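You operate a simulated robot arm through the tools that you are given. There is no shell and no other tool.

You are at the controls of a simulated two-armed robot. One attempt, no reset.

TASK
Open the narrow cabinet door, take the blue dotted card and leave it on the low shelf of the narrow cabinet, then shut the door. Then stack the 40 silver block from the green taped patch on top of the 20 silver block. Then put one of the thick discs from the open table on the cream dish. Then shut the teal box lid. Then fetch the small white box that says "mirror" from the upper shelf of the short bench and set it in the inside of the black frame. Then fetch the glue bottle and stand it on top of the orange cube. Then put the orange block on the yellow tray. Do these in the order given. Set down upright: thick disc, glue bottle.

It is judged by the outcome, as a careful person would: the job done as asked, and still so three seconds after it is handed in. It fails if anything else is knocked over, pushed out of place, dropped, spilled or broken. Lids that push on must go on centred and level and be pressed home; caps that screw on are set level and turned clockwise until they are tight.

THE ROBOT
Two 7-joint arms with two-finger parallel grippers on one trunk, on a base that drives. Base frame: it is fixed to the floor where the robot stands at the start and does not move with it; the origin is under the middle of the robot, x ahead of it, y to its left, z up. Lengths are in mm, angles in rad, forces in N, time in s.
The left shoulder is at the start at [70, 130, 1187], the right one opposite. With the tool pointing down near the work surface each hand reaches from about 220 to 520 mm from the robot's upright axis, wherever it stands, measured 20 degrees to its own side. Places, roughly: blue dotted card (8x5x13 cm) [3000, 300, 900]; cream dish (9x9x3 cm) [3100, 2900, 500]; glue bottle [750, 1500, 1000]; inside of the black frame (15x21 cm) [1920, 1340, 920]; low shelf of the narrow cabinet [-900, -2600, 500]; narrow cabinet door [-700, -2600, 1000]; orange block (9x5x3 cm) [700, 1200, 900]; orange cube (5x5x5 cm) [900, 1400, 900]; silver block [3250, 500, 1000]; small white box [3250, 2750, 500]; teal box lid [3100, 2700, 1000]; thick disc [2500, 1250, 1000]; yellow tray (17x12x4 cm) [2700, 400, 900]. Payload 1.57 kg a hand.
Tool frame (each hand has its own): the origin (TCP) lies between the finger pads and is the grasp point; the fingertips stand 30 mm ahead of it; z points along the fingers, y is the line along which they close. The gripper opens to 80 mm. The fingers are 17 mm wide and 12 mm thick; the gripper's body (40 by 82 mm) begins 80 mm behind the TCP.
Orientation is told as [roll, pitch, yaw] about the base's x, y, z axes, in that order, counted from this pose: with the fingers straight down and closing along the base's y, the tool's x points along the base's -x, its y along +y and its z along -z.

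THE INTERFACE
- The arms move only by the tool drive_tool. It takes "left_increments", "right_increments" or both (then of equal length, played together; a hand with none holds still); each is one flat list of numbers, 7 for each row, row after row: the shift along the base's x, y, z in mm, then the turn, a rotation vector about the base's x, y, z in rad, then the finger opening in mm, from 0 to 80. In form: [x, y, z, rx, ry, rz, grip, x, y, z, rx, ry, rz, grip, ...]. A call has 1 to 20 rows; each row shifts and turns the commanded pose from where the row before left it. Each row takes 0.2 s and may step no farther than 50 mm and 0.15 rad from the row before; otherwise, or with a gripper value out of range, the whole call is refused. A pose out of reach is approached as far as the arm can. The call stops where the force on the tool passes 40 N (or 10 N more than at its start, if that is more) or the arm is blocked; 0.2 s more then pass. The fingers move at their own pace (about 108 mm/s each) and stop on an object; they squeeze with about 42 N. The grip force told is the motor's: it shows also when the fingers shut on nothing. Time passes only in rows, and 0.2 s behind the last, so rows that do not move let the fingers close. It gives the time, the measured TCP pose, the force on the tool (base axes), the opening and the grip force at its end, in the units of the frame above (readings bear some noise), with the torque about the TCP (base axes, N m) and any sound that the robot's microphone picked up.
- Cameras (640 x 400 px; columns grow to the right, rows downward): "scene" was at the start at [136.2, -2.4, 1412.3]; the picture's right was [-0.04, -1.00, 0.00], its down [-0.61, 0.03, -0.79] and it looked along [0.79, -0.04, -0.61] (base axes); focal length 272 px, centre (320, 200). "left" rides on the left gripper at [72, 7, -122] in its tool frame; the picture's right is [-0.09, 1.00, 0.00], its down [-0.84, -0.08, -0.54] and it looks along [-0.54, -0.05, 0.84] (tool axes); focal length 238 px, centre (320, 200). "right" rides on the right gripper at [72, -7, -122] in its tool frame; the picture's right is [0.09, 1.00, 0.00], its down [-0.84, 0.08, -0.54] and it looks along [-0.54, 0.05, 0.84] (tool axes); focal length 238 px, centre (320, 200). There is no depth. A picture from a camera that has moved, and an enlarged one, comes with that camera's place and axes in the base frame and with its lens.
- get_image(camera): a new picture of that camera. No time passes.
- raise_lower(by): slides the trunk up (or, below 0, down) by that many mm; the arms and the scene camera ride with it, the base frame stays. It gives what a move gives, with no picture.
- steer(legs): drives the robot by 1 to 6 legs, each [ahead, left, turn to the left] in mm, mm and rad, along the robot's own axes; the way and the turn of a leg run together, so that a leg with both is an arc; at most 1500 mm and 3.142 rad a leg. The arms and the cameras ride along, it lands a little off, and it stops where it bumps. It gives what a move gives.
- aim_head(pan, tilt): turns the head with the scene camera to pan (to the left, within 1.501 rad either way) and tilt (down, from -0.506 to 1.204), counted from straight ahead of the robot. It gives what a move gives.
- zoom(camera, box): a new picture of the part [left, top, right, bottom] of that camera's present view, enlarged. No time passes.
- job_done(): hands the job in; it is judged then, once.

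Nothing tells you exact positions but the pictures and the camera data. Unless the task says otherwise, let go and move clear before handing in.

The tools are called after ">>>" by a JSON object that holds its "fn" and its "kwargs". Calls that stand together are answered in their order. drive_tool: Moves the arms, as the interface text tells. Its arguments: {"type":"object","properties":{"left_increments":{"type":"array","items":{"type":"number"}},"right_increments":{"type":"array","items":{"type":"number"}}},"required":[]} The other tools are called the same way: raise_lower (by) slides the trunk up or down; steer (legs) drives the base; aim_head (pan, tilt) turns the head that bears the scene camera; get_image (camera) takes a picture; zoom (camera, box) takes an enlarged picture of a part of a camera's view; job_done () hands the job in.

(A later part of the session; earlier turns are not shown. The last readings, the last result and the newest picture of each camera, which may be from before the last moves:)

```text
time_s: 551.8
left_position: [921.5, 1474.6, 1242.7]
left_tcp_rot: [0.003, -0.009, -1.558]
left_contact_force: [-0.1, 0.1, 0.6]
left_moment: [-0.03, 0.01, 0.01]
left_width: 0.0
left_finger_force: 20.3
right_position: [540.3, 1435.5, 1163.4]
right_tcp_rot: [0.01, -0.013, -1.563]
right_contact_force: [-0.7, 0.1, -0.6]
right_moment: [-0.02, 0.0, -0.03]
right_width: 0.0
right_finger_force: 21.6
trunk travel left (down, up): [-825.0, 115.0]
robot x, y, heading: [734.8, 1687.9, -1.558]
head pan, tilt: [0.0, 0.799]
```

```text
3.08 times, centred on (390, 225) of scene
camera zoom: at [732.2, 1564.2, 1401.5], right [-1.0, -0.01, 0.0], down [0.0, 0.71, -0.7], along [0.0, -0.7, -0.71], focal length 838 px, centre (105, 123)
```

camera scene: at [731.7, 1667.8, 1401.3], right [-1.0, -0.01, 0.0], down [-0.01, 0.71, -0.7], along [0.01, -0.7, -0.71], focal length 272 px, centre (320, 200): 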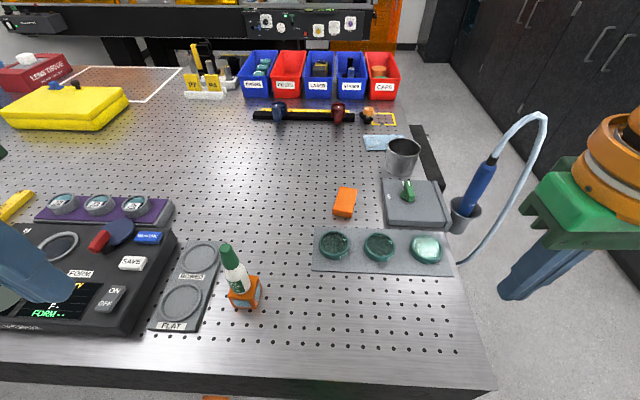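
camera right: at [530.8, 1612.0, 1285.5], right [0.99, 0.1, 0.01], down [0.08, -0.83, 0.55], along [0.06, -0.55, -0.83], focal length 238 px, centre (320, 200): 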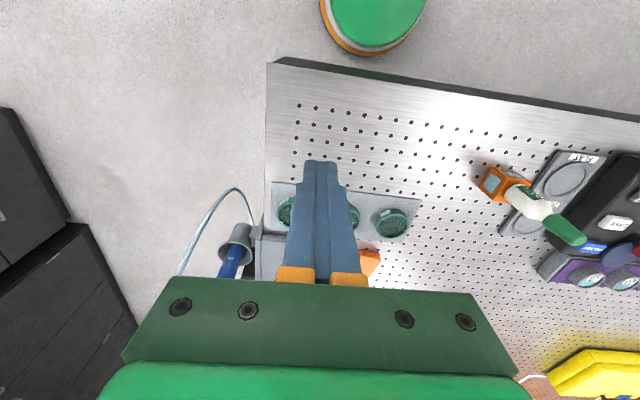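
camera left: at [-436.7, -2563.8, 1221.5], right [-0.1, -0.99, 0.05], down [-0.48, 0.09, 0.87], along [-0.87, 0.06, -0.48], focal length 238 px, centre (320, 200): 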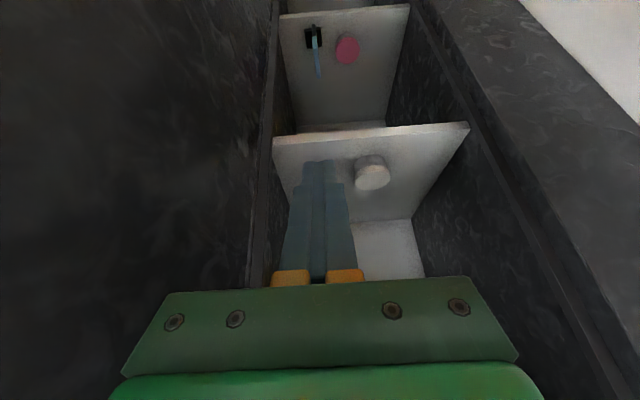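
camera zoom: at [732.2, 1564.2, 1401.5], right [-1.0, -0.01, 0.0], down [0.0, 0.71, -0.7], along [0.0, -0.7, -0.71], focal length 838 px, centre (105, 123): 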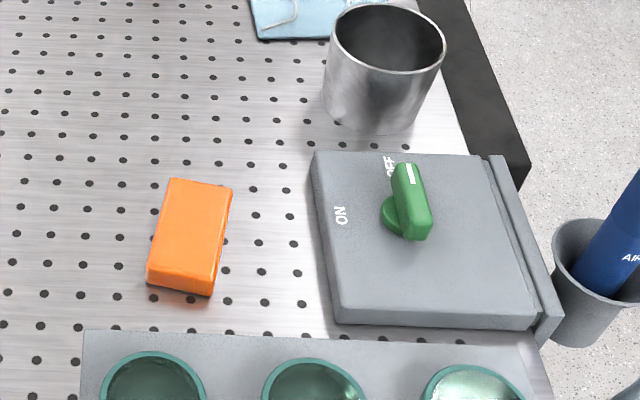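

The orange block: centre ≈(672, 1204), ~46×81, long axis rotated ≈0.21 clockwise from y. Move 40 mm closer, then bring the right hand over it.

>>> {"fn": "steer", "kwargs": {"legs": [[40, 0, 0]]}}

>>> {"fn": "drive_tool", "kwargs": {"right_increments": [33, 0, 0, 0, 0, -0.04, 0, 33, 0, 0, 0, 0, -0.04, 30, 33, -10, 0, 0, 0, -0.04, 60, 33, -30, -5, 0, 0, -0.04, 80, 0, -40, -15, 0, 0, -0.03, 80, 0, -40, -20, 0, 0, -0.03, 80]}}

>>> {"fn": "get_image", "kwargs": {"camera": "right"}}

>>> {"fn": "get_image", "kwargs": {"camera": "scene"}}

```text
time_s: 552.6
left_position: [922.2, 1437.9, 1244.0]
left_tcp_rot: [0.004, -0.012, -1.559]
left_contact_force: [0.3, 1.0, 0.5]
left_moment: [-0.05, -0.01, 0.0]
left_width: 0.0
left_finger_force: 21.3
right_position: [540.1, 1398.5, 1164.0]
right_tcp_rot: [0.01, -0.014, -1.562]
right_contact_force: [-0.4, 1.5, 0.3]
right_moment: [-0.02, -0.03, 0.0]
right_width: 0.0
right_finger_force: 21.1
trunk travel left (down, up): [-825.0, 115.0]
robot x, y, heading: [732.3, 1649.3, -1.563]
head pan, tilt: [0.0, 0.799]
```

```text
time_s: 554.0
left_position: [922.7, 1428.9, 1241.4]
left_tcp_rot: [0.002, -0.006, -1.558]
left_contact_force: [0.4, -0.6, -0.8]
left_moment: [0.02, -0.04, 0.02]
left_width: 0.1
left_finger_force: 21.4
right_position: [624.5, 1306.3, 1116.9]
right_tcp_rot: [0.009, -0.007, -1.775]
right_contact_force: [-0.6, 0.2, 0.2]
right_moment: [-0.04, -0.02, 0.02]
right_width: 80.2
right_finger_force: 0.1
right hand out of reach, approached as far as the arm can: row 4, 5, 6
trunk travel left (down, up): [-825.0, 115.0]
robot x, y, heading: [732.0, 1648.8, -1.564]
head pan, tilt: [0.0, 0.799]
```

```text
taken
camera right: at [631.2, 1379.1, 1237.9], right [0.99, -0.11, 0.01], down [-0.1, -0.83, 0.55], along [-0.05, -0.55, -0.84], focal length 238 px, centre (320, 200)
```

right: 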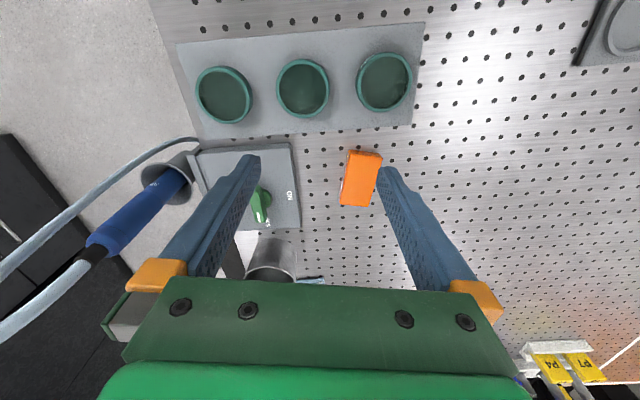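

```text
taken
camera scene: at [732.3, 1517.8, 1400.7], right [-1.0, -0.01, 0.0], down [0.0, 0.72, -0.7], along [0.0, -0.7, -0.72], focal length 272 px, centre (320, 200)
```

scene: 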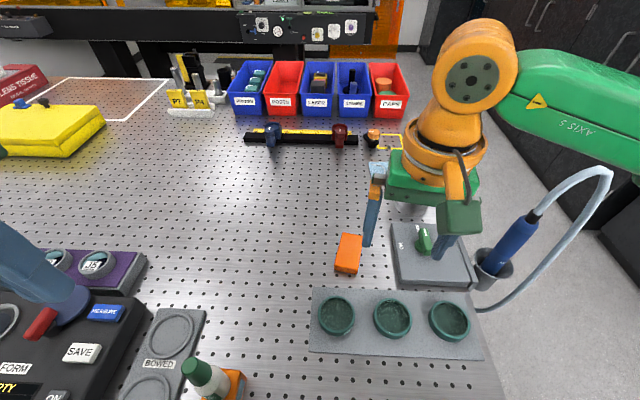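

Block measured at (674, 1211). Lower and move over it.

>>> {"fn": "drive_tool", "kwargs": {"right_increments": [8, -10, -35, 0, 0, 0, 80, 8, -10, -35, 0, 0, 0, 80, 17, -38, 0, 0, 0, 0, 80, 16, -38, 0, 0, 0, 0, 80]}}

>>> {"fn": "get_image", "kwargs": {"camera": "right"}}

```text
time_s: 555.0
left_position: [922.1, 1430.7, 1242.4]
left_tcp_rot: [0.003, -0.005, -1.559]
left_contact_force: [0.0, -0.1, -0.2]
left_moment: [0.01, -0.01, -0.01]
left_width: 0.0
left_finger_force: 20.6
right_position: [609.8, 1265.7, 1046.5]
right_tcp_rot: [0.011, -0.009, -1.781]
right_contact_force: [0.3, -0.3, -0.6]
right_moment: [0.02, 0.0, 0.0]
right_width: 80.2
right_finger_force: 0.0
right hand out of reach, approached as far as the arm can: row 1, 2, 3, 4
trunk travel left (down, up): [-825.0, 115.0]
robot x, y, heading: [732.5, 1647.3, -1.562]
head pan, tilt: [0.0, 0.799]
```

```text
taken
camera right: at [616.0, 1339.2, 1167.6], right [0.99, -0.12, 0.01], down [-0.1, -0.83, 0.55], along [-0.06, -0.55, -0.84], focal length 238 px, centre (320, 200)
```

right: 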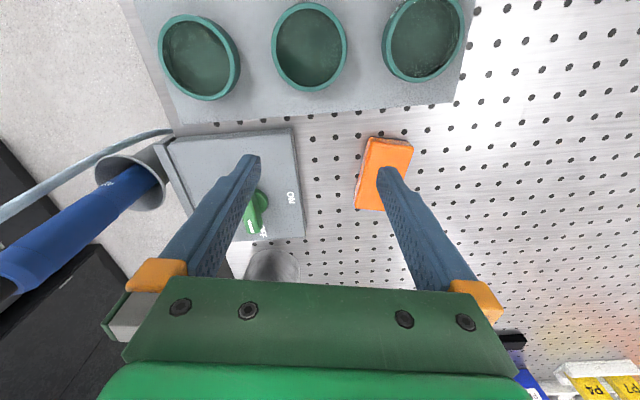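

The arm's reach is limited in its present posture. Turning the base left 0.4 rad brings the right shoulder forward; do that and then position over the block.

>>> {"fn": "steer", "kwargs": {"legs": [[0, 0, 0.4]]}}

>>> {"fn": "drive_tool", "kwargs": {"right_increments": [-20, -5, 0, 0, 0, -0.1, 80, -25, -8, -10, 0, 0, -0.1, 80, -25, -10, -10, 0, 0, -0.1, 80, -20, -12, -10, 0, 0, -0.1, 80]}}

>>> {"fn": "get_image", "kwargs": {"camera": "right"}}

>>> {"fn": "get_image", "kwargs": {"camera": "scene"}}

```text
time_s: 556.6
left_position: [992.9, 1524.1, 1242.1]
left_tcp_rot: [0.004, -0.005, -1.153]
left_contact_force: [-1.0, 0.0, -0.5]
left_moment: [0.0, 0.01, 0.01]
left_width: 0.0
left_finger_force: 21.3
right_position: [769.7, 1249.5, 1045.9]
right_tcp_rot: [0.013, -0.008, -1.377]
right_contact_force: [-0.5, 0.4, -0.2]
right_moment: [0.02, 0.02, 0.03]
right_width: 80.0
right_finger_force: 0.1
trunk travel left (down, up): [-825.0, 115.0]
robot x, y, heading: [734.0, 1648.0, -1.157]
head pan, tilt: [0.0, 0.799]
```

```text
time_s: 557.6
left_position: [993.1, 1523.8, 1241.9]
left_tcp_rot: [0.004, -0.005, -1.153]
left_contact_force: [0.6, 0.2, 0.0]
left_moment: [0.03, -0.01, 0.03]
left_width: 0.0
left_finger_force: 20.6
right_position: [678.9, 1213.5, 1016.3]
right_tcp_rot: [0.012, -0.006, -1.775]
right_contact_force: [0.5, 0.3, 0.1]
right_moment: [0.0, 0.0, 0.01]
right_width: 79.6
right_finger_force: 0.1
trunk travel left (down, up): [-825.0, 115.0]
robot x, y, heading: [735.1, 1646.5, -1.154]
head pan, tilt: [0.0, 0.799]
```

```text
taken
camera right: at [685.0, 1287.4, 1138.0], right [0.99, -0.11, 0.01], down [-0.1, -0.83, 0.55], along [-0.05, -0.55, -0.84], focal length 238 px, centre (320, 200)
```

right: 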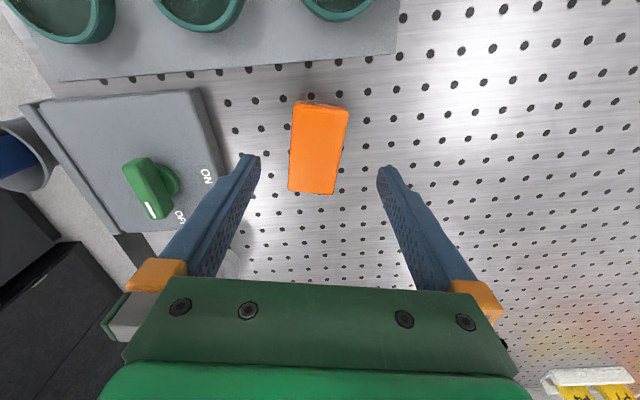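

```text
taken
camera scene: at [783.4, 1529.7, 1400.9], right [-0.92, -0.4, 0.0], down [-0.29, 0.66, -0.7], along [0.28, -0.64, -0.72], focal length 272 px, centre (320, 200)
```

scene: 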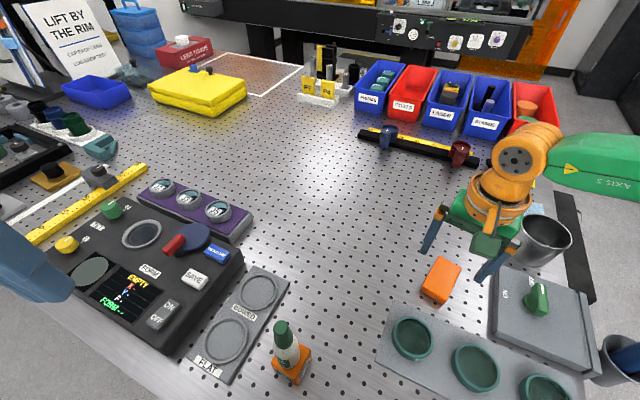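

Reachable now. Align to the block centre (675, 1205) and descend.

>>> {"fn": "drive_tool", "kwargs": {"right_increments": [-4, -8.5, -15, 0, 0, -0.017, 80, 0, 0, -25, 0, 0, 0, 80, 0, 0, -22, 0, 0, 0, 80]}}

>>> {"fn": "get_image", "kwargs": {"camera": "right"}}

```text
time_s: 558.5
left_position: [991.8, 1523.5, 1242.4]
left_tcp_rot: [0.003, -0.004, -1.152]
left_contact_force: [0.0, 0.0, 0.3]
left_moment: [0.01, 0.0, 0.0]
left_width: 0.2
left_finger_force: 21.3
right_position: [676.9, 1205.4, 954.0]
right_tcp_rot: [0.012, -0.01, -1.793]
right_contact_force: [0.1, 0.3, 0.3]
right_moment: [0.02, -0.01, 0.03]
right_width: 79.9
right_finger_force: 0.1
trunk travel left (down, up): [-825.0, 115.0]
robot x, y, heading: [732.9, 1645.9, -1.157]
head pan, tilt: [0.0, 0.799]
```

```text
taken
camera right: at [684.1, 1278.9, 1075.6], right [0.99, -0.13, 0.01], down [-0.11, -0.83, 0.55], along [-0.06, -0.55, -0.83], focal length 238 px, centre (320, 200)
```

right: 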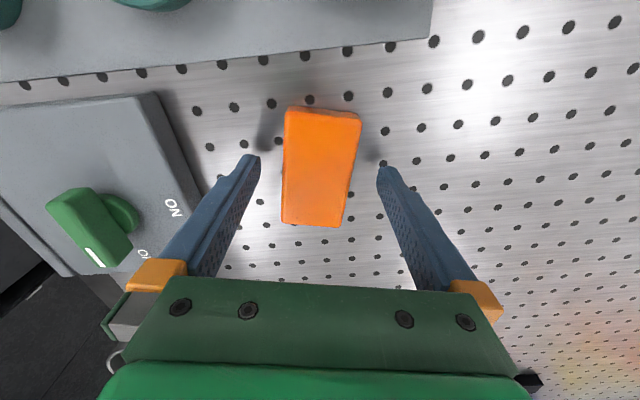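

>>> {"fn": "drive_tool", "kwargs": {"right_increments": [0, 0, -7, 0, 0, 0, 80, 0, 0, 0, 0, 0, 0, 60, 0, 0, 0, 0, 0, 0, 40, 0, 0, 0, 0, 0, 0, 30, 0, 0, 0, 0, 0, 0, 30]}}

>>> {"fn": "drive_tool", "kwargs": {"right_increments": [0, 0, 20, 0, 0, 0, 30, 0, 0, 35, 0, 0, 0, 30, 0, 0, 35, 0, 0, 0, 30, 0, 0, 30, 0, 0, 0, 30]}}

>>> {"fn": "get_image", "kwargs": {"camera": "right"}}

```text
time_s: 559.6
left_position: [992.8, 1522.5, 1242.3]
left_tcp_rot: [0.004, -0.006, -1.152]
left_contact_force: [-0.4, 0.2, 0.7]
left_moment: [0.02, 0.02, -0.01]
left_width: 0.3
left_finger_force: 20.8
right_position: [676.5, 1207.0, 947.2]
right_tcp_rot: [0.011, -0.008, -1.792]
right_contact_force: [0.5, -0.1, -0.6]
right_moment: [-0.02, 0.04, -0.01]
right_width: 47.6
right_finger_force: 41.7
trunk travel left (down, up): [-825.0, 115.0]
robot x, y, heading: [733.5, 1643.5, -1.158]
head pan, tilt: [0.0, 0.799]
```

```text
time_s: 560.6
left_position: [993.2, 1524.3, 1241.9]
left_tcp_rot: [0.005, -0.004, -1.152]
left_contact_force: [0.0, 0.1, -0.4]
left_moment: [0.0, -0.02, 0.01]
left_width: 0.0
left_finger_force: 21.5
right_position: [676.3, 1207.7, 1067.2]
right_tcp_rot: [0.011, -0.007, -1.792]
right_contact_force: [0.8, -0.5, -1.3]
right_moment: [-0.04, -0.01, -0.03]
right_width: 47.5
right_finger_force: 42.0
trunk travel left (down, up): [-825.0, 115.0]
robot x, y, heading: [734.9, 1647.0, -1.155]
head pan, tilt: [0.0, 0.799]
```

```text
taken
camera right: at [683.2, 1280.2, 1189.5], right [0.99, -0.13, 0.01], down [-0.11, -0.83, 0.55], along [-0.06, -0.55, -0.84], focal length 238 px, centre (320, 200)
```

right: 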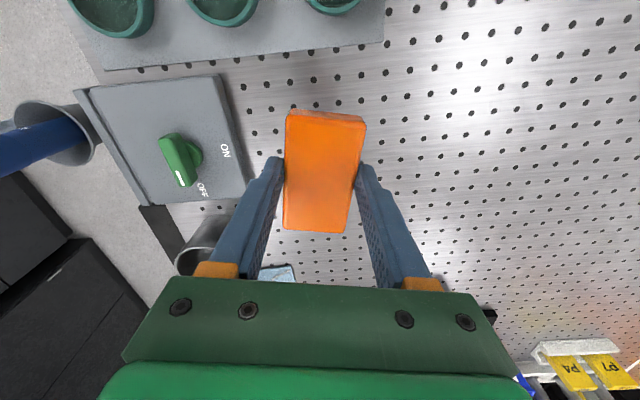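

Orange block lifted (47.6 mm grip). Bring it home, back away from the table, and travel around to the front aisle.

>>> {"fn": "drive_tool", "kwargs": {"right_increments": [-4, 34, 24, 0, 0, 0, 30, -4, 34, 24, 0, 0, 0.05, 30, -4, 34, 24, 0, 0, 0.1, 30, -3, 32, 24, 0, 0, 0.1, 30]}}

>>> {"fn": "steer", "kwargs": {"legs": [[-300, 132, 0]]}}

>>> {"fn": "get_image", "kwargs": {"camera": "scene"}}

```text
time_s: 561.6
left_position: [992.3, 1525.7, 1242.4]
left_tcp_rot: [0.003, -0.006, -1.151]
left_contact_force: [0.2, 0.7, -0.3]
left_moment: [0.0, 0.02, -0.02]
left_width: 0.4
left_finger_force: 21.6
right_position: [662.5, 1342.2, 1164.2]
right_tcp_rot: [0.011, -0.011, -1.541]
right_contact_force: [0.3, 0.2, -1.5]
right_moment: [-0.01, 0.0, 0.01]
right_width: 47.4
right_finger_force: 42.2
trunk travel left (down, up): [-825.0, 115.0]
robot x, y, heading: [731.3, 1648.8, -1.159]
head pan, tilt: [0.0, 0.799]
```

```text
time_s: 563.8
left_position: [996.3, 1846.7, 1241.9]
left_tcp_rot: [0.004, -0.004, -1.152]
left_contact_force: [0.3, -0.5, 0.6]
left_moment: [0.0, 0.01, 0.01]
left_width: 0.0
left_finger_force: 21.3
right_position: [665.7, 1661.7, 1162.1]
right_tcp_rot: [0.01, -0.004, -1.544]
right_contact_force: [-0.4, -1.2, -1.8]
right_moment: [0.0, -0.04, -0.02]
right_width: 47.2
right_finger_force: 42.5
trunk travel left (down, up): [-825.0, 115.0]
robot x, y, heading: [735.8, 1975.3, -1.16]
head pan, tilt: [0.0, 0.799]
```

```text
taken
camera scene: at [788.6, 1852.0, 1400.6], right [-0.92, -0.4, 0.0], down [-0.29, 0.66, -0.7], along [0.28, -0.64, -0.72], focal length 272 px, centre (320, 200)
```

scene: 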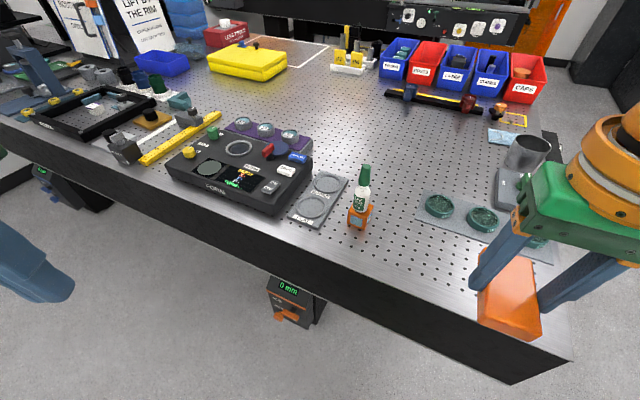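

The bottle stands firm. Now turn toward -x and drive around the table's near end.

>>> {"fn": "steer", "kwargs": {"legs": [[0, 0, -1.0], [0, 0, -0.98], [1000, 0, 0]]}}

>>> {"fn": "steer", "kwargs": {"legs": [[0, 0, 1.571]]}}

```text
time_s: 573.9
left_position: [-455.0, 1787.3, 1241.1]
left_tcp_rot: [0.004, -0.005, -3.138]
left_contact_force: [-0.3, 0.3, -0.2]
left_moment: [0.0, 0.02, -0.02]
left_width: 0.0
left_finger_force: 21.2
right_position: [-488.6, 2163.0, 1163.7]
right_tcp_rot: [0.012, -0.008, 2.756]
right_contact_force: [0.0, -0.3, -1.2]
right_moment: [-0.01, -0.05, 0.01]
right_width: 47.2
right_finger_force: 42.1
trunk travel left (down, up): [-825.0, 115.0]
robot x, y, heading: [-236.6, 1974.9, 3.142]
head pan, tilt: [0.0, 0.799]
```

```text
time_s: 578.2
left_position: [-46.8, 1757.3, 1242.0]
left_tcp_rot: [0.004, -0.005, -1.559]
left_contact_force: [-0.1, -0.3, -0.7]
left_moment: [0.03, 0.01, -0.01]
left_width: 0.0
left_finger_force: 21.3
right_position: [-423.3, 1720.5, 1163.3]
right_tcp_rot: [0.011, -0.008, -1.951]
right_contact_force: [0.4, 0.4, -1.1]
right_moment: [-0.03, 0.01, -0.01]
right_width: 47.2
right_finger_force: 41.9
trunk travel left (down, up): [-825.0, 115.0]
robot x, y, heading: [-236.4, 1975.6, -1.568]
head pan, tilt: [0.0, 0.799]
```

>>> {"fn": "steer", "kwargs": {"legs": [[1200, 0, 0]]}}

>>> {"fn": "steer", "kwargs": {"legs": [[980, 0, 0]]}}

>>> {"fn": "steer", "kwargs": {"legs": [[0, 0, 1.57]]}}

```text
time_s: 584.2
left_position: [-30.8, 572.0, 1242.4]
left_tcp_rot: [0.004, -0.007, -1.548]
left_contact_force: [-0.1, 0.0, 0.1]
left_moment: [-0.01, 0.03, -0.02]
left_width: 0.0
left_finger_force: 21.6
right_position: [-406.5, 530.5, 1163.2]
right_tcp_rot: [0.01, -0.007, -1.937]
right_contact_force: [-0.5, -0.6, -1.4]
right_moment: [0.01, 0.0, 0.01]
right_width: 47.1
right_finger_force: 41.6
trunk travel left (down, up): [-825.0, 115.0]
robot x, y, heading: [-224.7, 788.5, -1.558]
head pan, tilt: [0.0, 0.799]
```

```text
time_s: 589.3
left_position: [-8.6, -402.3, 1243.2]
left_tcp_rot: [0.004, -0.007, -1.541]
left_contact_force: [1.0, -0.3, 0.3]
left_moment: [0.0, 0.01, 0.0]
left_width: 0.0
left_finger_force: 21.7
right_position: [-384.3, -445.5, 1163.2]
right_tcp_rot: [0.01, -0.009, -1.932]
right_contact_force: [-0.5, 0.9, -0.8]
right_moment: [0.03, 0.02, 0.03]
right_width: 47.3
right_finger_force: 42.0
trunk travel left (down, up): [-825.0, 115.0]
robot x, y, heading: [-202.8, -189.5, -1.546]
head pan, tilt: [0.0, 0.799]
```

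```text
time_s: 593.4
left_position: [17.5, 0.5, 1242.6]
left_tcp_rot: [0.002, -0.004, 0.007]
left_contact_force: [-0.7, -0.1, -0.7]
left_moment: [-0.01, 0.02, 0.02]
left_width: 0.3
left_finger_force: 21.4
right_position: [53.3, -376.5, 1163.9]
right_tcp_rot: [0.01, -0.009, -0.383]
right_contact_force: [-0.8, 0.7, -0.3]
right_moment: [0.0, 0.0, 0.0]
right_width: 47.4
right_finger_force: 41.7
trunk travel left (down, up): [-825.0, 115.0]
robot x, y, heading: [-196.5, -190.1, -0.003]
head pan, tilt: [0.0, 0.799]
```

Drive up the aisle toward the yellow tray.

>>> {"fn": "steer", "kwargs": {"legs": [[1450, 0, 0]]}}

>>> {"fn": "steer", "kwargs": {"legs": [[1400, 0, 0]]}}

>>> {"fn": "steer", "kwargs": {"legs": [[0, 0, 1.57]]}}

>>> {"fn": "aim_head", "kwargs": {"pan": 0.0, "tilt": 0.6}}

>>> {"fn": "get_image", "kwargs": {"camera": "scene"}}

```text
time_s: 600.6
left_position: [1465.6, 8.7, 1241.7]
left_tcp_rot: [0.004, -0.007, 0.014]
left_contact_force: [-0.1, -0.9, 0.2]
left_moment: [-0.01, -0.01, 0.01]
left_width: 0.0
left_finger_force: 21.4
right_position: [1504.1, -367.6, 1162.2]
right_tcp_rot: [0.012, -0.009, -0.377]
right_contact_force: [0.0, -0.3, -1.0]
right_moment: [0.01, -0.01, -0.02]
right_width: 47.3
right_finger_force: 42.3
trunk travel left (down, up): [-825.0, 115.0]
robot x, y, heading: [1250.1, -182.4, 0.013]
head pan, tilt: [0.0, 0.799]
```

```text
time_s: 607.6
left_position: [2852.8, 40.3, 1242.1]
left_tcp_rot: [0.003, -0.006, 0.034]
left_contact_force: [0.2, 1.1, -0.4]
left_moment: [-0.03, 0.0, 0.03]
left_width: 0.0
left_finger_force: 21.5
right_position: [2897.6, -336.5, 1163.8]
right_tcp_rot: [0.012, -0.01, -0.355]
right_contact_force: [0.4, 0.8, -0.8]
right_moment: [-0.02, -0.03, 0.0]
right_width: 47.0
right_finger_force: 42.1
trunk travel left (down, up): [-825.0, 115.0]
robot x, y, heading: [2639.0, -155.7, 0.027]
head pan, tilt: [0.0, 0.799]
```

```text
time_s: 611.8
left_position: [2446.4, 59.7, 1242.7]
left_tcp_rot: [0.002, -0.005, 1.596]
left_contact_force: [-0.2, 0.3, -0.8]
left_moment: [-0.03, 0.02, 0.0]
left_width: 0.1
left_finger_force: 21.4
right_position: [2821.8, 101.4, 1162.8]
right_tcp_rot: [0.009, -0.008, 1.206]
right_contact_force: [0.6, -0.4, -1.1]
right_moment: [-0.01, 0.0, 0.01]
right_width: 47.1
right_finger_force: 42.1
trunk travel left (down, up): [-825.0, 115.0]
robot x, y, heading: [2639.7, -150.1, 1.589]
head pan, tilt: [0.0, 0.799]
```

```text
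time_s: 612.5
left_position: [2446.6, 59.0, 1242.8]
left_tcp_rot: [0.003, -0.004, 1.595]
left_contact_force: [-0.4, 0.0, 0.1]
left_moment: [0.0, 0.0, -0.02]
left_width: 0.0
left_finger_force: 21.4
right_position: [2822.5, 101.4, 1162.9]
right_tcp_rot: [0.009, -0.008, 1.207]
right_contact_force: [0.1, 0.4, -0.2]
right_moment: [0.0, -0.01, 0.02]
right_width: 46.8
right_finger_force: 41.8
trunk travel left (down, up): [-825.0, 115.0]
robot x, y, heading: [2638.8, -157.7, 1.591]
head pan, tilt: [0.0, 0.6]
```

```text
taken
camera scene: at [2636.6, -16.1, 1417.7], right [1.0, 0.02, 0.0], down [0.01, -0.57, -0.82], along [-0.02, 0.82, -0.57], focal length 272 px, centre (320, 200)
```

scene: 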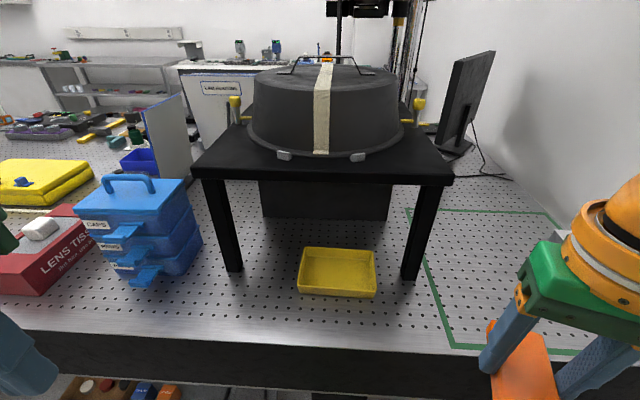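

>>> {"fn": "zoom", "kwargs": {"camera": "scene", "box": [200, 160, 460, 320]}}

```text
2.46 times, centred on (330, 240) of scene
camera zoom: at [2636.6, -16.1, 1417.7], right [1.0, 0.02, 0.0], down [0.01, -0.57, -0.82], along [-0.02, 0.82, -0.57], focal length 670 px, centre (295, 102)
```

zoom: 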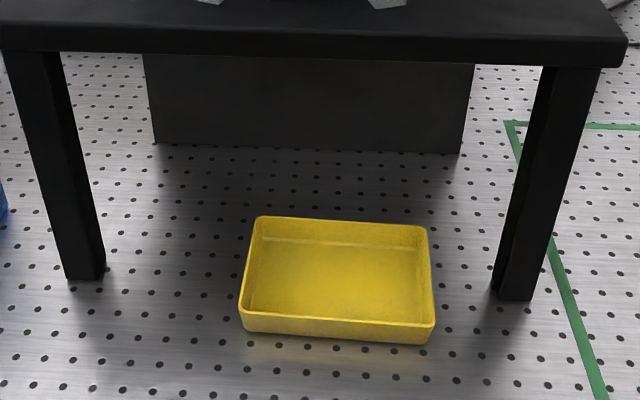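

The tray centre is ≈(2667, 406), just under the riser's front edge (y≈405, z≥1160), so the block must go in with a tilted hand. I'll set it down at about (2805, 285), then regrip it tilted.

>>> {"fn": "steer", "kwargs": {"legs": [[70, 0, -0.02]]}}

>>> {"fn": "drive_tool", "kwargs": {"right_increments": [0, 20, -25, 0, 0, 0.09, 30, 0, 25, -30, 0, 0, 0.09, 30, 0, 25, -30, 0, 0, 0.09, 30, 0, 25, -30, 0, 0, 0.09, 30]}}

>>> {"fn": "get_image", "kwargs": {"camera": "right"}}

>>> {"fn": "get_image", "kwargs": {"camera": "scene"}}

```text
time_s: 613.5
left_position: [2448.9, 126.9, 1244.1]
left_tcp_rot: [0.003, -0.015, 1.576]
left_contact_force: [-0.7, -0.8, 0.3]
left_moment: [0.09, 0.02, -0.03]
left_width: 0.0
left_finger_force: 21.3
right_position: [2826.2, 161.7, 1165.1]
right_tcp_rot: [0.014, -0.016, 1.186]
right_contact_force: [-0.5, -0.9, -1.3]
right_moment: [0.04, -0.01, 0.0]
right_width: 47.2
right_finger_force: 42.1
trunk travel left (down, up): [-825.0, 115.0]
robot x, y, heading: [2639.2, -83.9, 1.568]
head pan, tilt: [0.0, 0.6]
```

```text
time_s: 614.5
left_position: [2450.4, 136.4, 1240.6]
left_tcp_rot: [0.002, -0.002, 1.575]
left_contact_force: [0.4, 0.2, -0.4]
left_moment: [0.0, 0.04, 0.02]
left_width: 0.0
left_finger_force: 21.4
right_position: [2825.5, 266.9, 1047.0]
right_tcp_rot: [0.012, -0.007, 1.549]
right_contact_force: [0.4, 0.1, -1.1]
right_moment: [-0.02, 0.0, 0.0]
right_width: 47.3
right_finger_force: 42.5
trunk travel left (down, up): [-825.0, 115.0]
robot x, y, heading: [2635.7, -88.3, 1.572]
head pan, tilt: [0.0, 0.6]
```

```text
taken
camera right: at [2831.6, 194.2, 1169.3], right [-1.0, -0.07, 0.01], down [-0.05, 0.83, 0.55], along [-0.05, 0.55, -0.84], focal length 238 px, centre (320, 200)
```

right: 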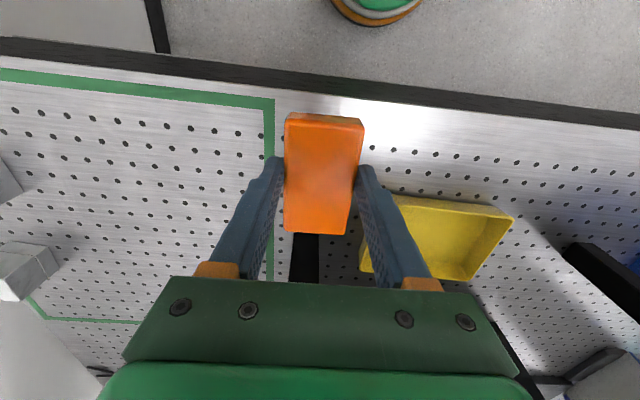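

```text
taken
camera scene: at [2638.6, 58.3, 1417.4], right [1.0, 0.0, 0.0], down [0.0, -0.57, -0.82], along [0.0, 0.82, -0.57], focal length 272 px, centre (320, 200)
```

scene: 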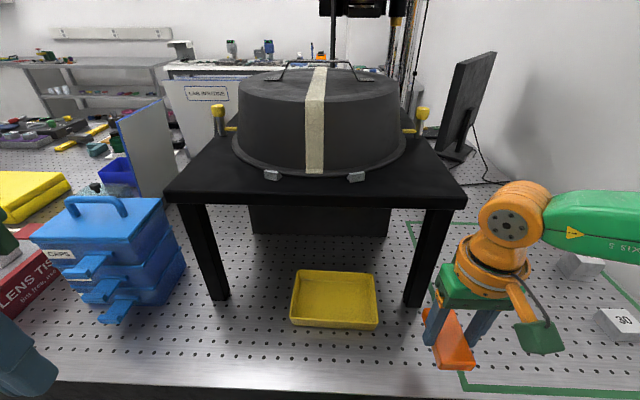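

Lower the block onto the free table area.

>>> {"fn": "drive_tool", "kwargs": {"right_increments": [0, 0, -30, 0, 0, 0, 30, 0, 0, -30, 0, 0, 0, 30, 0, 0, -28, 0, 0, 0, 30]}}

>>> {"fn": "drive_tool", "kwargs": {"right_increments": [0, 0, -5, 0, 0, 0, 30]}}

>>> {"fn": "drive_tool", "kwargs": {"right_increments": [0, 0, -3, 0, 0, 0, 30]}}

>>> {"fn": "drive_tool", "kwargs": {"right_increments": [0, 0, -3, 0, 0, 0, 30]}}

```text
time_s: 615.3
left_position: [2450.5, 133.9, 1242.2]
left_tcp_rot: [0.003, -0.006, 1.576]
left_contact_force: [0.3, -0.1, 0.1]
left_moment: [-0.01, 0.01, 0.03]
left_width: 0.0
left_finger_force: 21.3
right_position: [2828.5, 264.2, 958.5]
right_tcp_rot: [0.01, -0.01, 1.546]
right_contact_force: [-0.4, -0.4, -1.4]
right_moment: [-0.04, 0.02, -0.03]
right_width: 47.3
right_finger_force: 42.2
trunk travel left (down, up): [-825.0, 115.0]
robot x, y, heading: [2640.6, -85.9, 1.567]
head pan, tilt: [0.0, 0.6]
```

```text
time_s: 615.7
left_position: [2450.4, 134.5, 1241.6]
left_tcp_rot: [0.003, -0.006, 1.578]
left_contact_force: [0.4, 0.6, 0.8]
left_moment: [0.0, 0.01, 0.03]
left_width: 0.2
left_finger_force: 21.0
right_position: [2827.4, 263.6, 955.1]
right_tcp_rot: [0.011, -0.009, 1.544]
right_contact_force: [0.7, 0.5, -1.1]
right_moment: [0.01, -0.01, 0.0]
right_width: 47.2
right_finger_force: 42.6
trunk travel left (down, up): [-825.0, 115.0]
robot x, y, heading: [2637.4, -81.3, 1.571]
head pan, tilt: [0.0, 0.6]
```

```text
time_s: 616.1
left_position: [2449.4, 133.8, 1242.9]
left_tcp_rot: [0.003, -0.005, 1.576]
left_contact_force: [-0.4, 0.2, 1.0]
left_moment: [-0.01, 0.0, 0.0]
left_width: 0.0
left_finger_force: 20.9
right_position: [2828.1, 262.5, 951.1]
right_tcp_rot: [0.011, -0.009, 1.547]
right_contact_force: [-0.9, 0.1, -1.2]
right_moment: [-0.04, 0.01, -0.01]
right_width: 47.4
right_finger_force: 42.1
trunk travel left (down, up): [-825.0, 115.0]
robot x, y, heading: [2637.9, -85.6, 1.569]
head pan, tilt: [0.0, 0.6]
```

```text
time_s: 616.5
left_position: [2450.8, 134.1, 1242.0]
left_tcp_rot: [0.005, -0.005, 1.577]
left_contact_force: [0.5, -0.3, -0.5]
left_moment: [-0.02, 0.05, -0.01]
left_width: 0.0
left_finger_force: 21.4
right_position: [2828.3, 263.7, 947.8]
right_tcp_rot: [0.01, -0.008, 1.546]
right_contact_force: [-0.8, -0.4, -1.0]
right_moment: [-0.04, -0.02, 0.03]
right_width: 47.2
right_finger_force: 42.0
trunk travel left (down, up): [-825.0, 115.0]
robot x, y, heading: [2637.2, -86.8, 1.568]
head pan, tilt: [0.0, 0.6]
```

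>>> {"fn": "drive_tool", "kwargs": {"right_increments": [0, 0, -2, 0, 0, 0, 30]}}

>>> {"fn": "drive_tool", "kwargs": {"right_increments": [0, 0, -1.5, 0, 0, 0, 30]}}

```text
time_s: 616.9
left_position: [2449.7, 133.5, 1241.5]
left_tcp_rot: [0.002, -0.008, 1.577]
left_contact_force: [-0.1, 0.1, 0.4]
left_moment: [0.02, 0.0, 0.0]
left_width: 0.0
left_finger_force: 21.9
right_position: [2826.5, 263.8, 947.3]
right_tcp_rot: [0.011, -0.012, 1.547]
right_contact_force: [1.3, 0.2, 1.1]
right_moment: [0.11, -0.05, -0.02]
right_width: 47.2
right_finger_force: 42.2
trunk travel left (down, up): [-825.0, 115.0]
robot x, y, heading: [2638.7, -86.2, 1.568]
head pan, tilt: [0.0, 0.6]
```

```text
time_s: 617.3
left_position: [2451.1, 133.9, 1243.6]
left_tcp_rot: [0.005, -0.005, 1.577]
left_contact_force: [0.1, -0.1, -0.1]
left_moment: [-0.02, 0.0, 0.01]
left_width: 0.0
left_finger_force: 21.1
right_position: [2827.1, 264.9, 947.9]
right_tcp_rot: [0.012, -0.013, 1.546]
right_contact_force: [4.0, 3.9, 17.0]
right_moment: [-0.11, -0.56, 0.11]
right_width: 47.1
right_finger_force: 41.8
trunk travel left (down, up): [-825.0, 115.0]
robot x, y, heading: [2637.9, -86.9, 1.567]
head pan, tilt: [0.0, 0.6]
```

Block rests on the table. Release, rise, and tilt the hand 45° for the regrip.

>>> {"fn": "drive_tool", "kwargs": {"right_increments": [0, 0, 1, 0, 0, 0, 50, 0, 0, 0, 0, 0, 0, 70, 0, 0, 20, 0, 0, 0, 70, 0, 0, 40, 0, 0, 0, 70, 0, -20, 40, 0, 0, 0, 70, 0, -40, 20, 0, 0, 0, 70, 0, -40, 10, 0, 0, 0, 70]}}

>>> {"fn": "drive_tool", "kwargs": {"right_increments": [0, 0, 5, 0.131, 0, 0, 70, 0, 0, 0, 0.131, 0, 0, 70, 0, 5, -5, 0.131, 0, 0, 70, 0, 5, -5, 0.131, 0, 0, 70, 0, 5, -5, 0.131, 0, 0, 70, 0, 5, -5, 0.131, 0, 0.02, 70]}}

>>> {"fn": "get_image", "kwargs": {"camera": "right"}}

>>> {"fn": "get_image", "kwargs": {"camera": "scene"}}

```text
time_s: 618.9
left_position: [2452.0, 131.7, 1242.9]
left_tcp_rot: [0.001, -0.006, 1.574]
left_contact_force: [0.7, -0.2, 0.8]
left_moment: [0.0, -0.01, -0.01]
left_width: 0.2
left_finger_force: 21.3
right_position: [2826.7, 161.1, 1074.8]
right_tcp_rot: [0.011, -0.011, 1.546]
right_contact_force: [-0.3, -1.0, -0.2]
right_moment: [0.03, -0.03, 0.01]
right_width: 70.0
right_finger_force: 0.0
trunk travel left (down, up): [-825.0, 115.0]
robot x, y, heading: [2638.9, -81.3, 1.569]
head pan, tilt: [0.0, 0.6]
```

```text
time_s: 620.3
left_position: [2450.0, 134.2, 1242.5]
left_tcp_rot: [0.004, -0.007, 1.577]
left_contact_force: [0.4, 0.1, -0.7]
left_moment: [0.02, 0.0, -0.03]
left_width: 0.0
left_finger_force: 21.2
right_position: [2836.1, 281.0, 1133.0]
right_tcp_rot: [0.035, -0.793, 1.557]
right_contact_force: [0.8, -0.3, 0.1]
right_moment: [0.0, -0.02, -0.02]
right_width: 69.8
right_finger_force: 0.0
right hand out of reach, approached as far as the arm can: row 2, 3, 4, 5, 6
trunk travel left (down, up): [-825.0, 115.0]
robot x, y, heading: [2637.7, -85.3, 1.571]
head pan, tilt: [0.0, 0.6]
```

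```text
taken
camera right: at [2844.3, 143.8, 1167.4], right [-1.0, -0.07, -0.04], down [-0.06, 0.2, 0.98], along [-0.07, 0.98, -0.2], focal length 238 px, centre (320, 200)
```

right: 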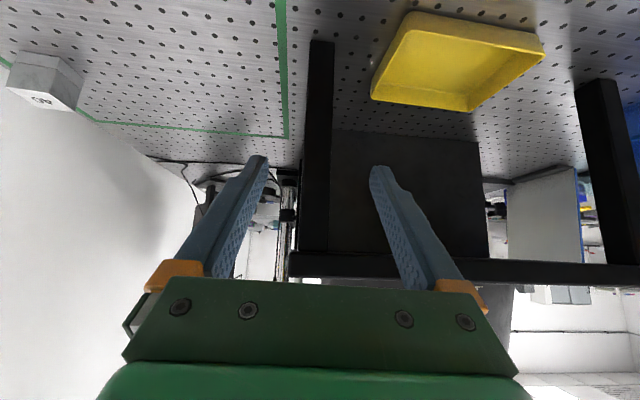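

```text
taken
camera scene: at [2638.9, 55.9, 1417.7], right [1.0, 0.0, 0.0], down [0.0, -0.57, -0.82], along [0.0, 0.82, -0.57], focal length 272 px, centre (320, 200)
```

scene: 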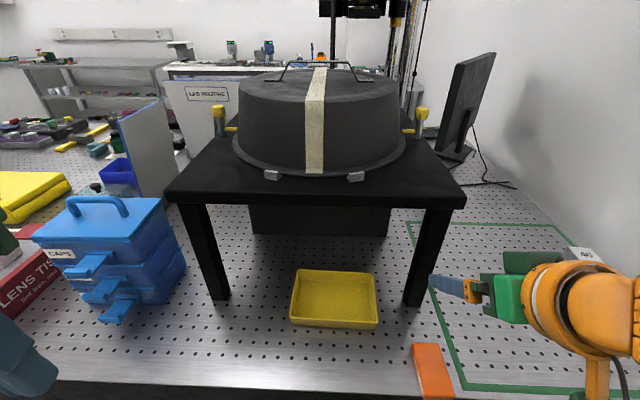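

Back the base 100 mm, level the roll, and approach the block along the tool axis.

>>> {"fn": "steer", "kwargs": {"legs": [[-100, 0, 0]]}}

>>> {"fn": "drive_tool", "kwargs": {"right_increments": [-2, 14, -25, 0, -0.0246, -0.0249, 70, -2, 14, -30, 0, 0, 0, 70, -2, 14, -30, 0, 0, 0, 70, -2, 10, -30, 0, 0, 0, 70]}}

>>> {"fn": "get_image", "kwargs": {"camera": "right"}}

```text
time_s: 621.5
left_position: [2450.4, 42.0, 1240.3]
left_tcp_rot: [0.004, -0.002, 1.574]
left_contact_force: [-0.2, 1.0, -0.8]
left_moment: [-0.03, -0.02, 0.03]
left_width: 0.0
left_finger_force: 21.0
right_position: [2836.2, 186.8, 1130.5]
right_tcp_rot: [0.035, -0.79, 1.555]
right_contact_force: [0.0, -0.1, -0.4]
right_moment: [-0.03, 0.01, -0.03]
right_width: 69.8
right_finger_force: 0.1
trunk travel left (down, up): [-825.0, 115.0]
robot x, y, heading: [2641.0, -184.5, 1.569]
head pan, tilt: [0.0, 0.6]
```

```text
time_s: 622.5
left_position: [2449.5, 37.5, 1241.3]
left_tcp_rot: [0.002, -0.005, 1.576]
left_contact_force: [0.8, -0.7, 0.3]
left_moment: [0.02, -0.02, -0.04]
left_width: 0.0
left_finger_force: 21.2
right_position: [2828.7, 234.3, 1017.0]
right_tcp_rot: [0.0, -0.793, 1.555]
right_contact_force: [-0.3, 0.3, -0.3]
right_moment: [-0.01, 0.0, 0.01]
right_width: 70.2
right_finger_force: 0.0
trunk travel left (down, up): [-825.0, 115.0]
robot x, y, heading: [2640.6, -183.1, 1.57]
head pan, tilt: [0.0, 0.6]
```

```text
taken
camera right: at [2832.5, 96.9, 1053.0], right [-1.0, -0.05, -0.07], down [-0.07, 0.2, 0.98], along [-0.03, 0.98, -0.21], focal length 238 px, centre (320, 200)
```

right: 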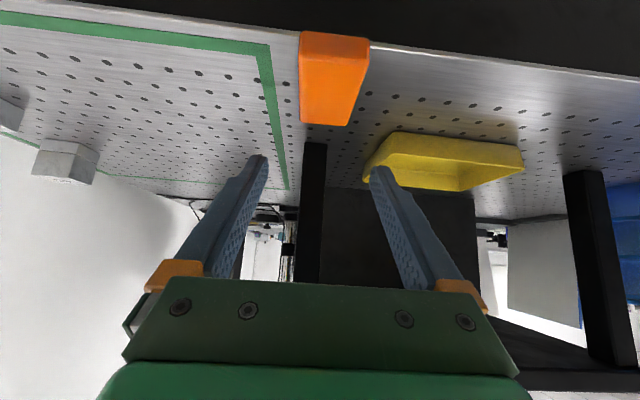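

Aligned laterally. Descend to straddle the block.

>>> {"fn": "drive_tool", "kwargs": {"right_increments": [-2.5, 4, -25, 0, 0, 0, 70, 0, 5, -25, 0, 0, 0, 70, 0, 5, -20, 0, 0, 0, 70]}}

>>> {"fn": "get_image", "kwargs": {"camera": "right"}}

>>> {"fn": "zoom", "kwargs": {"camera": "scene", "box": [380, 260, 640, 400]}}

```text
time_s: 623.3
left_position: [2451.5, 37.0, 1243.3]
left_tcp_rot: [0.004, -0.006, 1.574]
left_contact_force: [0.4, -0.7, 0.1]
left_moment: [0.02, -0.01, 0.0]
left_width: 0.0
left_finger_force: 21.4
right_position: [2824.9, 248.9, 948.2]
right_tcp_rot: [-0.002, -0.793, 1.554]
right_contact_force: [0.1, 0.6, -0.1]
right_moment: [-0.01, -0.01, 0.0]
right_width: 70.1
right_finger_force: 0.0
trunk travel left (down, up): [-825.0, 115.0]
robot x, y, heading: [2638.7, -183.3, 1.566]
head pan, tilt: [0.0, 0.6]
```

```text
taken
camera right: at [2828.4, 110.7, 982.7], right [-1.0, -0.05, -0.07], down [-0.07, 0.2, 0.98], along [-0.03, 0.98, -0.2], focal length 238 px, centre (320, 200)
```

right: 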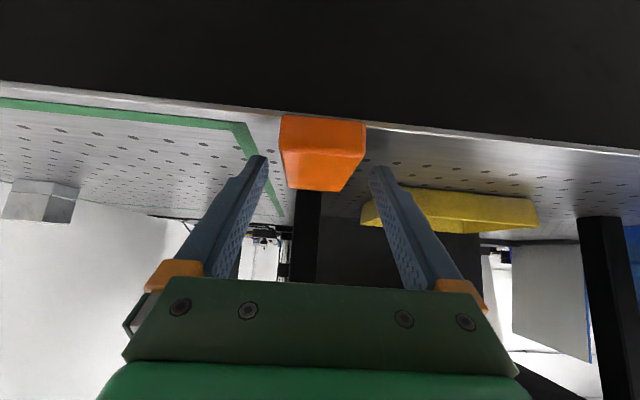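

```text
2.46 times, centred on (510, 330) of scene
camera zoom: at [2638.6, -42.1, 1417.7], right [1.0, 0.0, 0.0], down [0.0, -0.57, -0.82], along [0.0, 0.82, -0.57], focal length 670 px, centre (-148, -120)
```

zoom: 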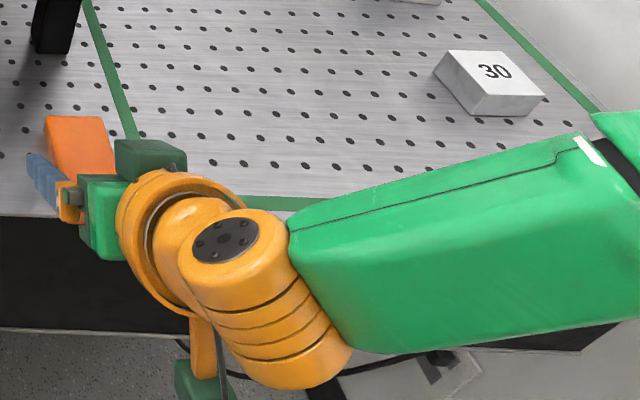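

>>> {"fn": "drive_tool", "kwargs": {"right_increments": [-0.5, 2, -6, 0, 0, 0, 70, 0, 0, 0, 0, 0, 0, 55, 0, 0, 0, 0, 0, 0, 40, 0, 0, 0, 0, 0, 0, 30, 0, 0, 0, 0, 0, 0, 30]}}

>>> {"fn": "drive_tool", "kwargs": {"right_increments": [0, 0, 15, 0, 0, 0, 30, 0, 0, 25, 0, 0, 0, 30, 0, 0, 30, 0, 0, 0, 30]}}

>>> {"fn": "get_image", "kwargs": {"camera": "right"}}

>>> {"fn": "get_image", "kwargs": {"camera": "scene"}}

```text
time_s: 624.5
left_position: [2449.7, 36.9, 1242.3]
left_tcp_rot: [0.005, -0.006, 1.575]
left_contact_force: [-0.8, -0.5, 0.0]
left_moment: [0.04, 0.01, 0.02]
left_width: 0.0
left_finger_force: 21.0
right_position: [2824.4, 248.9, 942.4]
right_tcp_rot: [-0.001, -0.793, 1.555]
right_contact_force: [-1.4, 0.6, -0.2]
right_moment: [0.04, -0.04, 0.0]
right_width: 47.3
right_finger_force: 42.2
trunk travel left (down, up): [-825.0, 115.0]
robot x, y, heading: [2637.6, -180.1, 1.57]
head pan, tilt: [0.0, 0.6]
```

```text
time_s: 625.3
left_position: [2451.2, 36.4, 1241.4]
left_tcp_rot: [0.003, -0.007, 1.576]
left_contact_force: [-0.5, 0.6, -0.8]
left_moment: [0.03, 0.0, -0.01]
left_width: 0.1
left_finger_force: 21.2
right_position: [2824.7, 248.6, 1013.8]
right_tcp_rot: [-0.001, -0.794, 1.557]
right_contact_force: [-0.2, -0.6, -1.0]
right_moment: [0.02, -0.03, 0.01]
right_width: 47.1
right_finger_force: 42.3
trunk travel left (down, up): [-825.0, 115.0]
robot x, y, heading: [2638.4, -183.1, 1.57]
head pan, tilt: [0.0, 0.6]
```

```text
taken
camera right: at [2828.3, 111.0, 1048.4], right [-1.0, -0.05, -0.07], down [-0.08, 0.2, 0.98], along [-0.03, 0.98, -0.2], focal length 238 px, centre (320, 200)
```

right: 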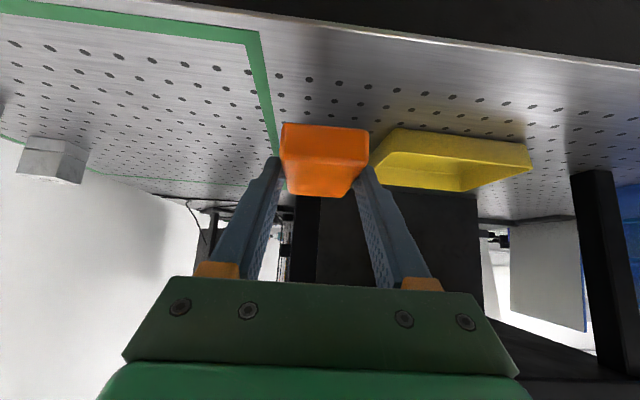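

```text
taken
camera scene: at [2638.3, -43.3, 1417.8], right [1.0, 0.0, 0.0], down [0.0, -0.56, -0.83], along [0.0, 0.83, -0.56], focal length 272 px, centre (320, 200)
```

scene: 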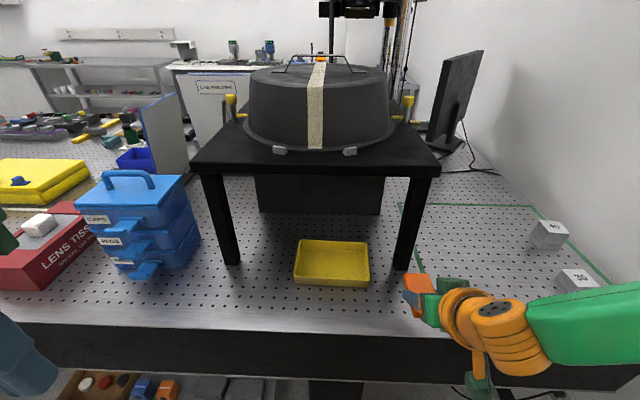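

Block regripped level. Carry it over by sidestepping left 158 mm, then forward 147 mm, under the riser's front edge into position above the tray.

>>> {"fn": "steer", "kwargs": {"legs": [[0, 157, 0]]}}

>>> {"fn": "steer", "kwargs": {"legs": [[110, 0, 0]]}}

>>> {"fn": "get_image", "kwargs": {"camera": "right"}}

>>> {"fn": "get_image", "kwargs": {"camera": "scene"}}

```text
time_s: 626.7
left_position: [2301.6, 37.0, 1243.1]
left_tcp_rot: [0.007, -0.005, 1.572]
left_contact_force: [-0.7, 0.7, -0.1]
left_moment: [0.0, 0.01, 0.02]
left_width: 0.2
left_finger_force: 21.5
right_position: [2675.1, 250.1, 1012.1]
right_tcp_rot: [0.003, -0.795, 1.554]
right_contact_force: [0.3, 0.4, -0.8]
right_moment: [0.02, 0.01, 0.01]
right_width: 47.0
right_finger_force: 41.8
trunk travel left (down, up): [-825.0, 115.0]
robot x, y, heading: [2483.7, -185.2, 1.57]
head pan, tilt: [0.0, 0.6]
```

```text
time_s: 627.9
left_position: [2299.0, 144.0, 1243.5]
left_tcp_rot: [0.004, -0.011, 1.571]
left_contact_force: [-0.3, -1.1, 0.1]
left_moment: [0.04, -0.01, 0.0]
left_width: 0.0
left_finger_force: 21.3
right_position: [2673.1, 354.9, 1013.9]
right_tcp_rot: [-0.002, -0.798, 1.551]
right_contact_force: [0.0, 0.7, -0.4]
right_moment: [0.02, -0.01, 0.03]
right_width: 47.2
right_finger_force: 42.1
trunk travel left (down, up): [-825.0, 115.0]
robot x, y, heading: [2486.9, -72.4, 1.563]
head pan, tilt: [0.0, 0.6]
```

```text
taken
camera right: at [2677.0, 217.3, 1049.0], right [-1.0, -0.04, -0.07], down [-0.07, 0.2, 0.98], along [-0.03, 0.98, -0.2], focal length 238 px, centre (320, 200)
```

right: 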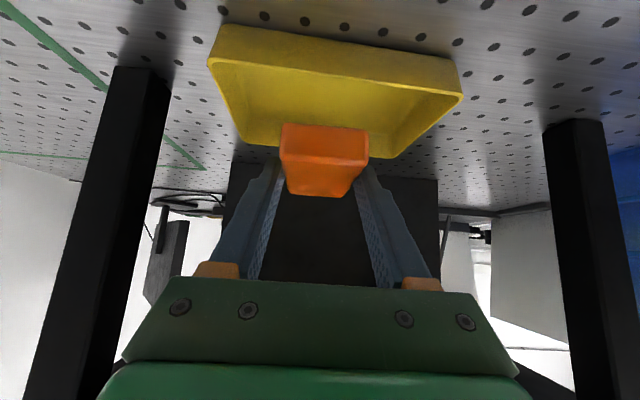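

```text
taken
camera scene: at [2486.7, 62.5, 1418.2], right [1.0, -0.01, 0.0], down [0.0, -0.56, -0.83], along [0.0, 0.83, -0.56], focal length 272 px, centre (320, 200)
```

scene: 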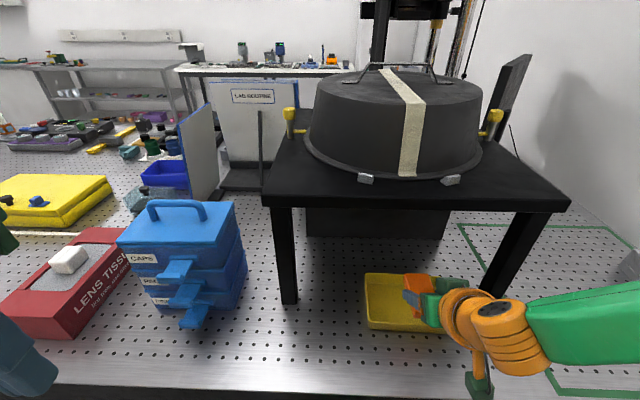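

Move 40 mm forward to centre over the tray, then lower.

>>> {"fn": "steer", "kwargs": {"legs": [[40, 6, 0.007]]}}

>>> {"fn": "drive_tool", "kwargs": {"right_increments": [0, 0, -12, 0, 0, 0, 30, 0, 0, -12, 0, 0, 0, 30]}}

>>> {"fn": "get_image", "kwargs": {"camera": "right"}}

>>> {"fn": "zoom", "kwargs": {"camera": "scene", "box": [330, 230, 530, 370]}}

```text
time_s: 628.7
left_position: [2293.1, 178.0, 1243.3]
left_tcp_rot: [0.005, -0.011, 1.579]
left_contact_force: [0.7, -0.4, 0.3]
left_moment: [0.04, 0.01, 0.01]
left_width: 0.1
left_finger_force: 21.1
right_position: [2665.8, 395.0, 1015.4]
right_tcp_rot: [0.0, -0.8, 1.559]
right_contact_force: [-0.9, -0.7, -0.9]
right_moment: [-0.02, 0.0, 0.04]
right_width: 47.0
right_finger_force: 41.9
trunk travel left (down, up): [-825.0, 115.0]
robot x, y, heading: [2479.9, -32.8, 1.572]
head pan, tilt: [0.0, 0.6]
```

```text
time_s: 629.3
left_position: [2291.2, 184.4, 1241.7]
left_tcp_rot: [0.005, -0.007, 1.579]
left_contact_force: [0.1, -0.4, 0.3]
left_moment: [0.02, 0.01, -0.01]
left_width: 0.1
left_finger_force: 21.0
right_position: [2665.7, 399.0, 989.5]
right_tcp_rot: [0.001, -0.796, 1.558]
right_contact_force: [0.2, 0.4, -1.7]
right_moment: [-0.05, 0.01, 0.01]
right_width: 47.2
right_finger_force: 42.2
trunk travel left (down, up): [-825.0, 115.0]
robot x, y, heading: [2479.1, -31.2, 1.569]
head pan, tilt: [0.0, 0.6]
```

```text
taken
camera right: at [2669.5, 261.2, 1024.2], right [-1.0, -0.05, -0.07], down [-0.08, 0.2, 0.98], along [-0.04, 0.98, -0.2], focal length 238 px, centre (320, 200)
```

right: 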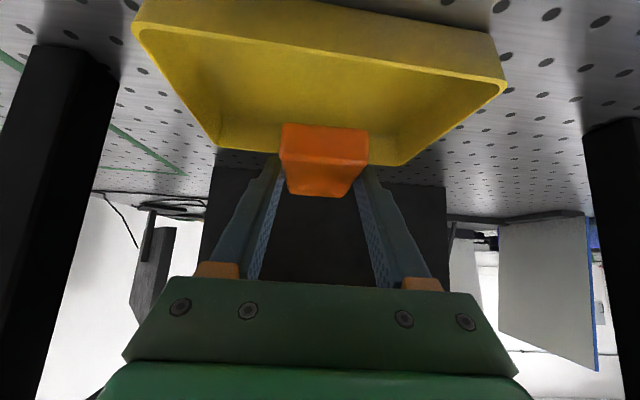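

```text
2.86 times, centred on (430, 300) of scene
camera zoom: at [2480.3, 105.7, 1417.9], right [1.0, 0.0, 0.0], down [0.0, -0.56, -0.83], along [0.0, 0.83, -0.56], focal length 778 px, centre (6, -86)
```

zoom: 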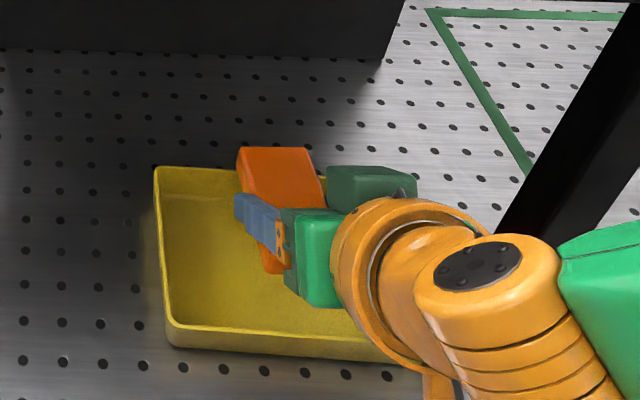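

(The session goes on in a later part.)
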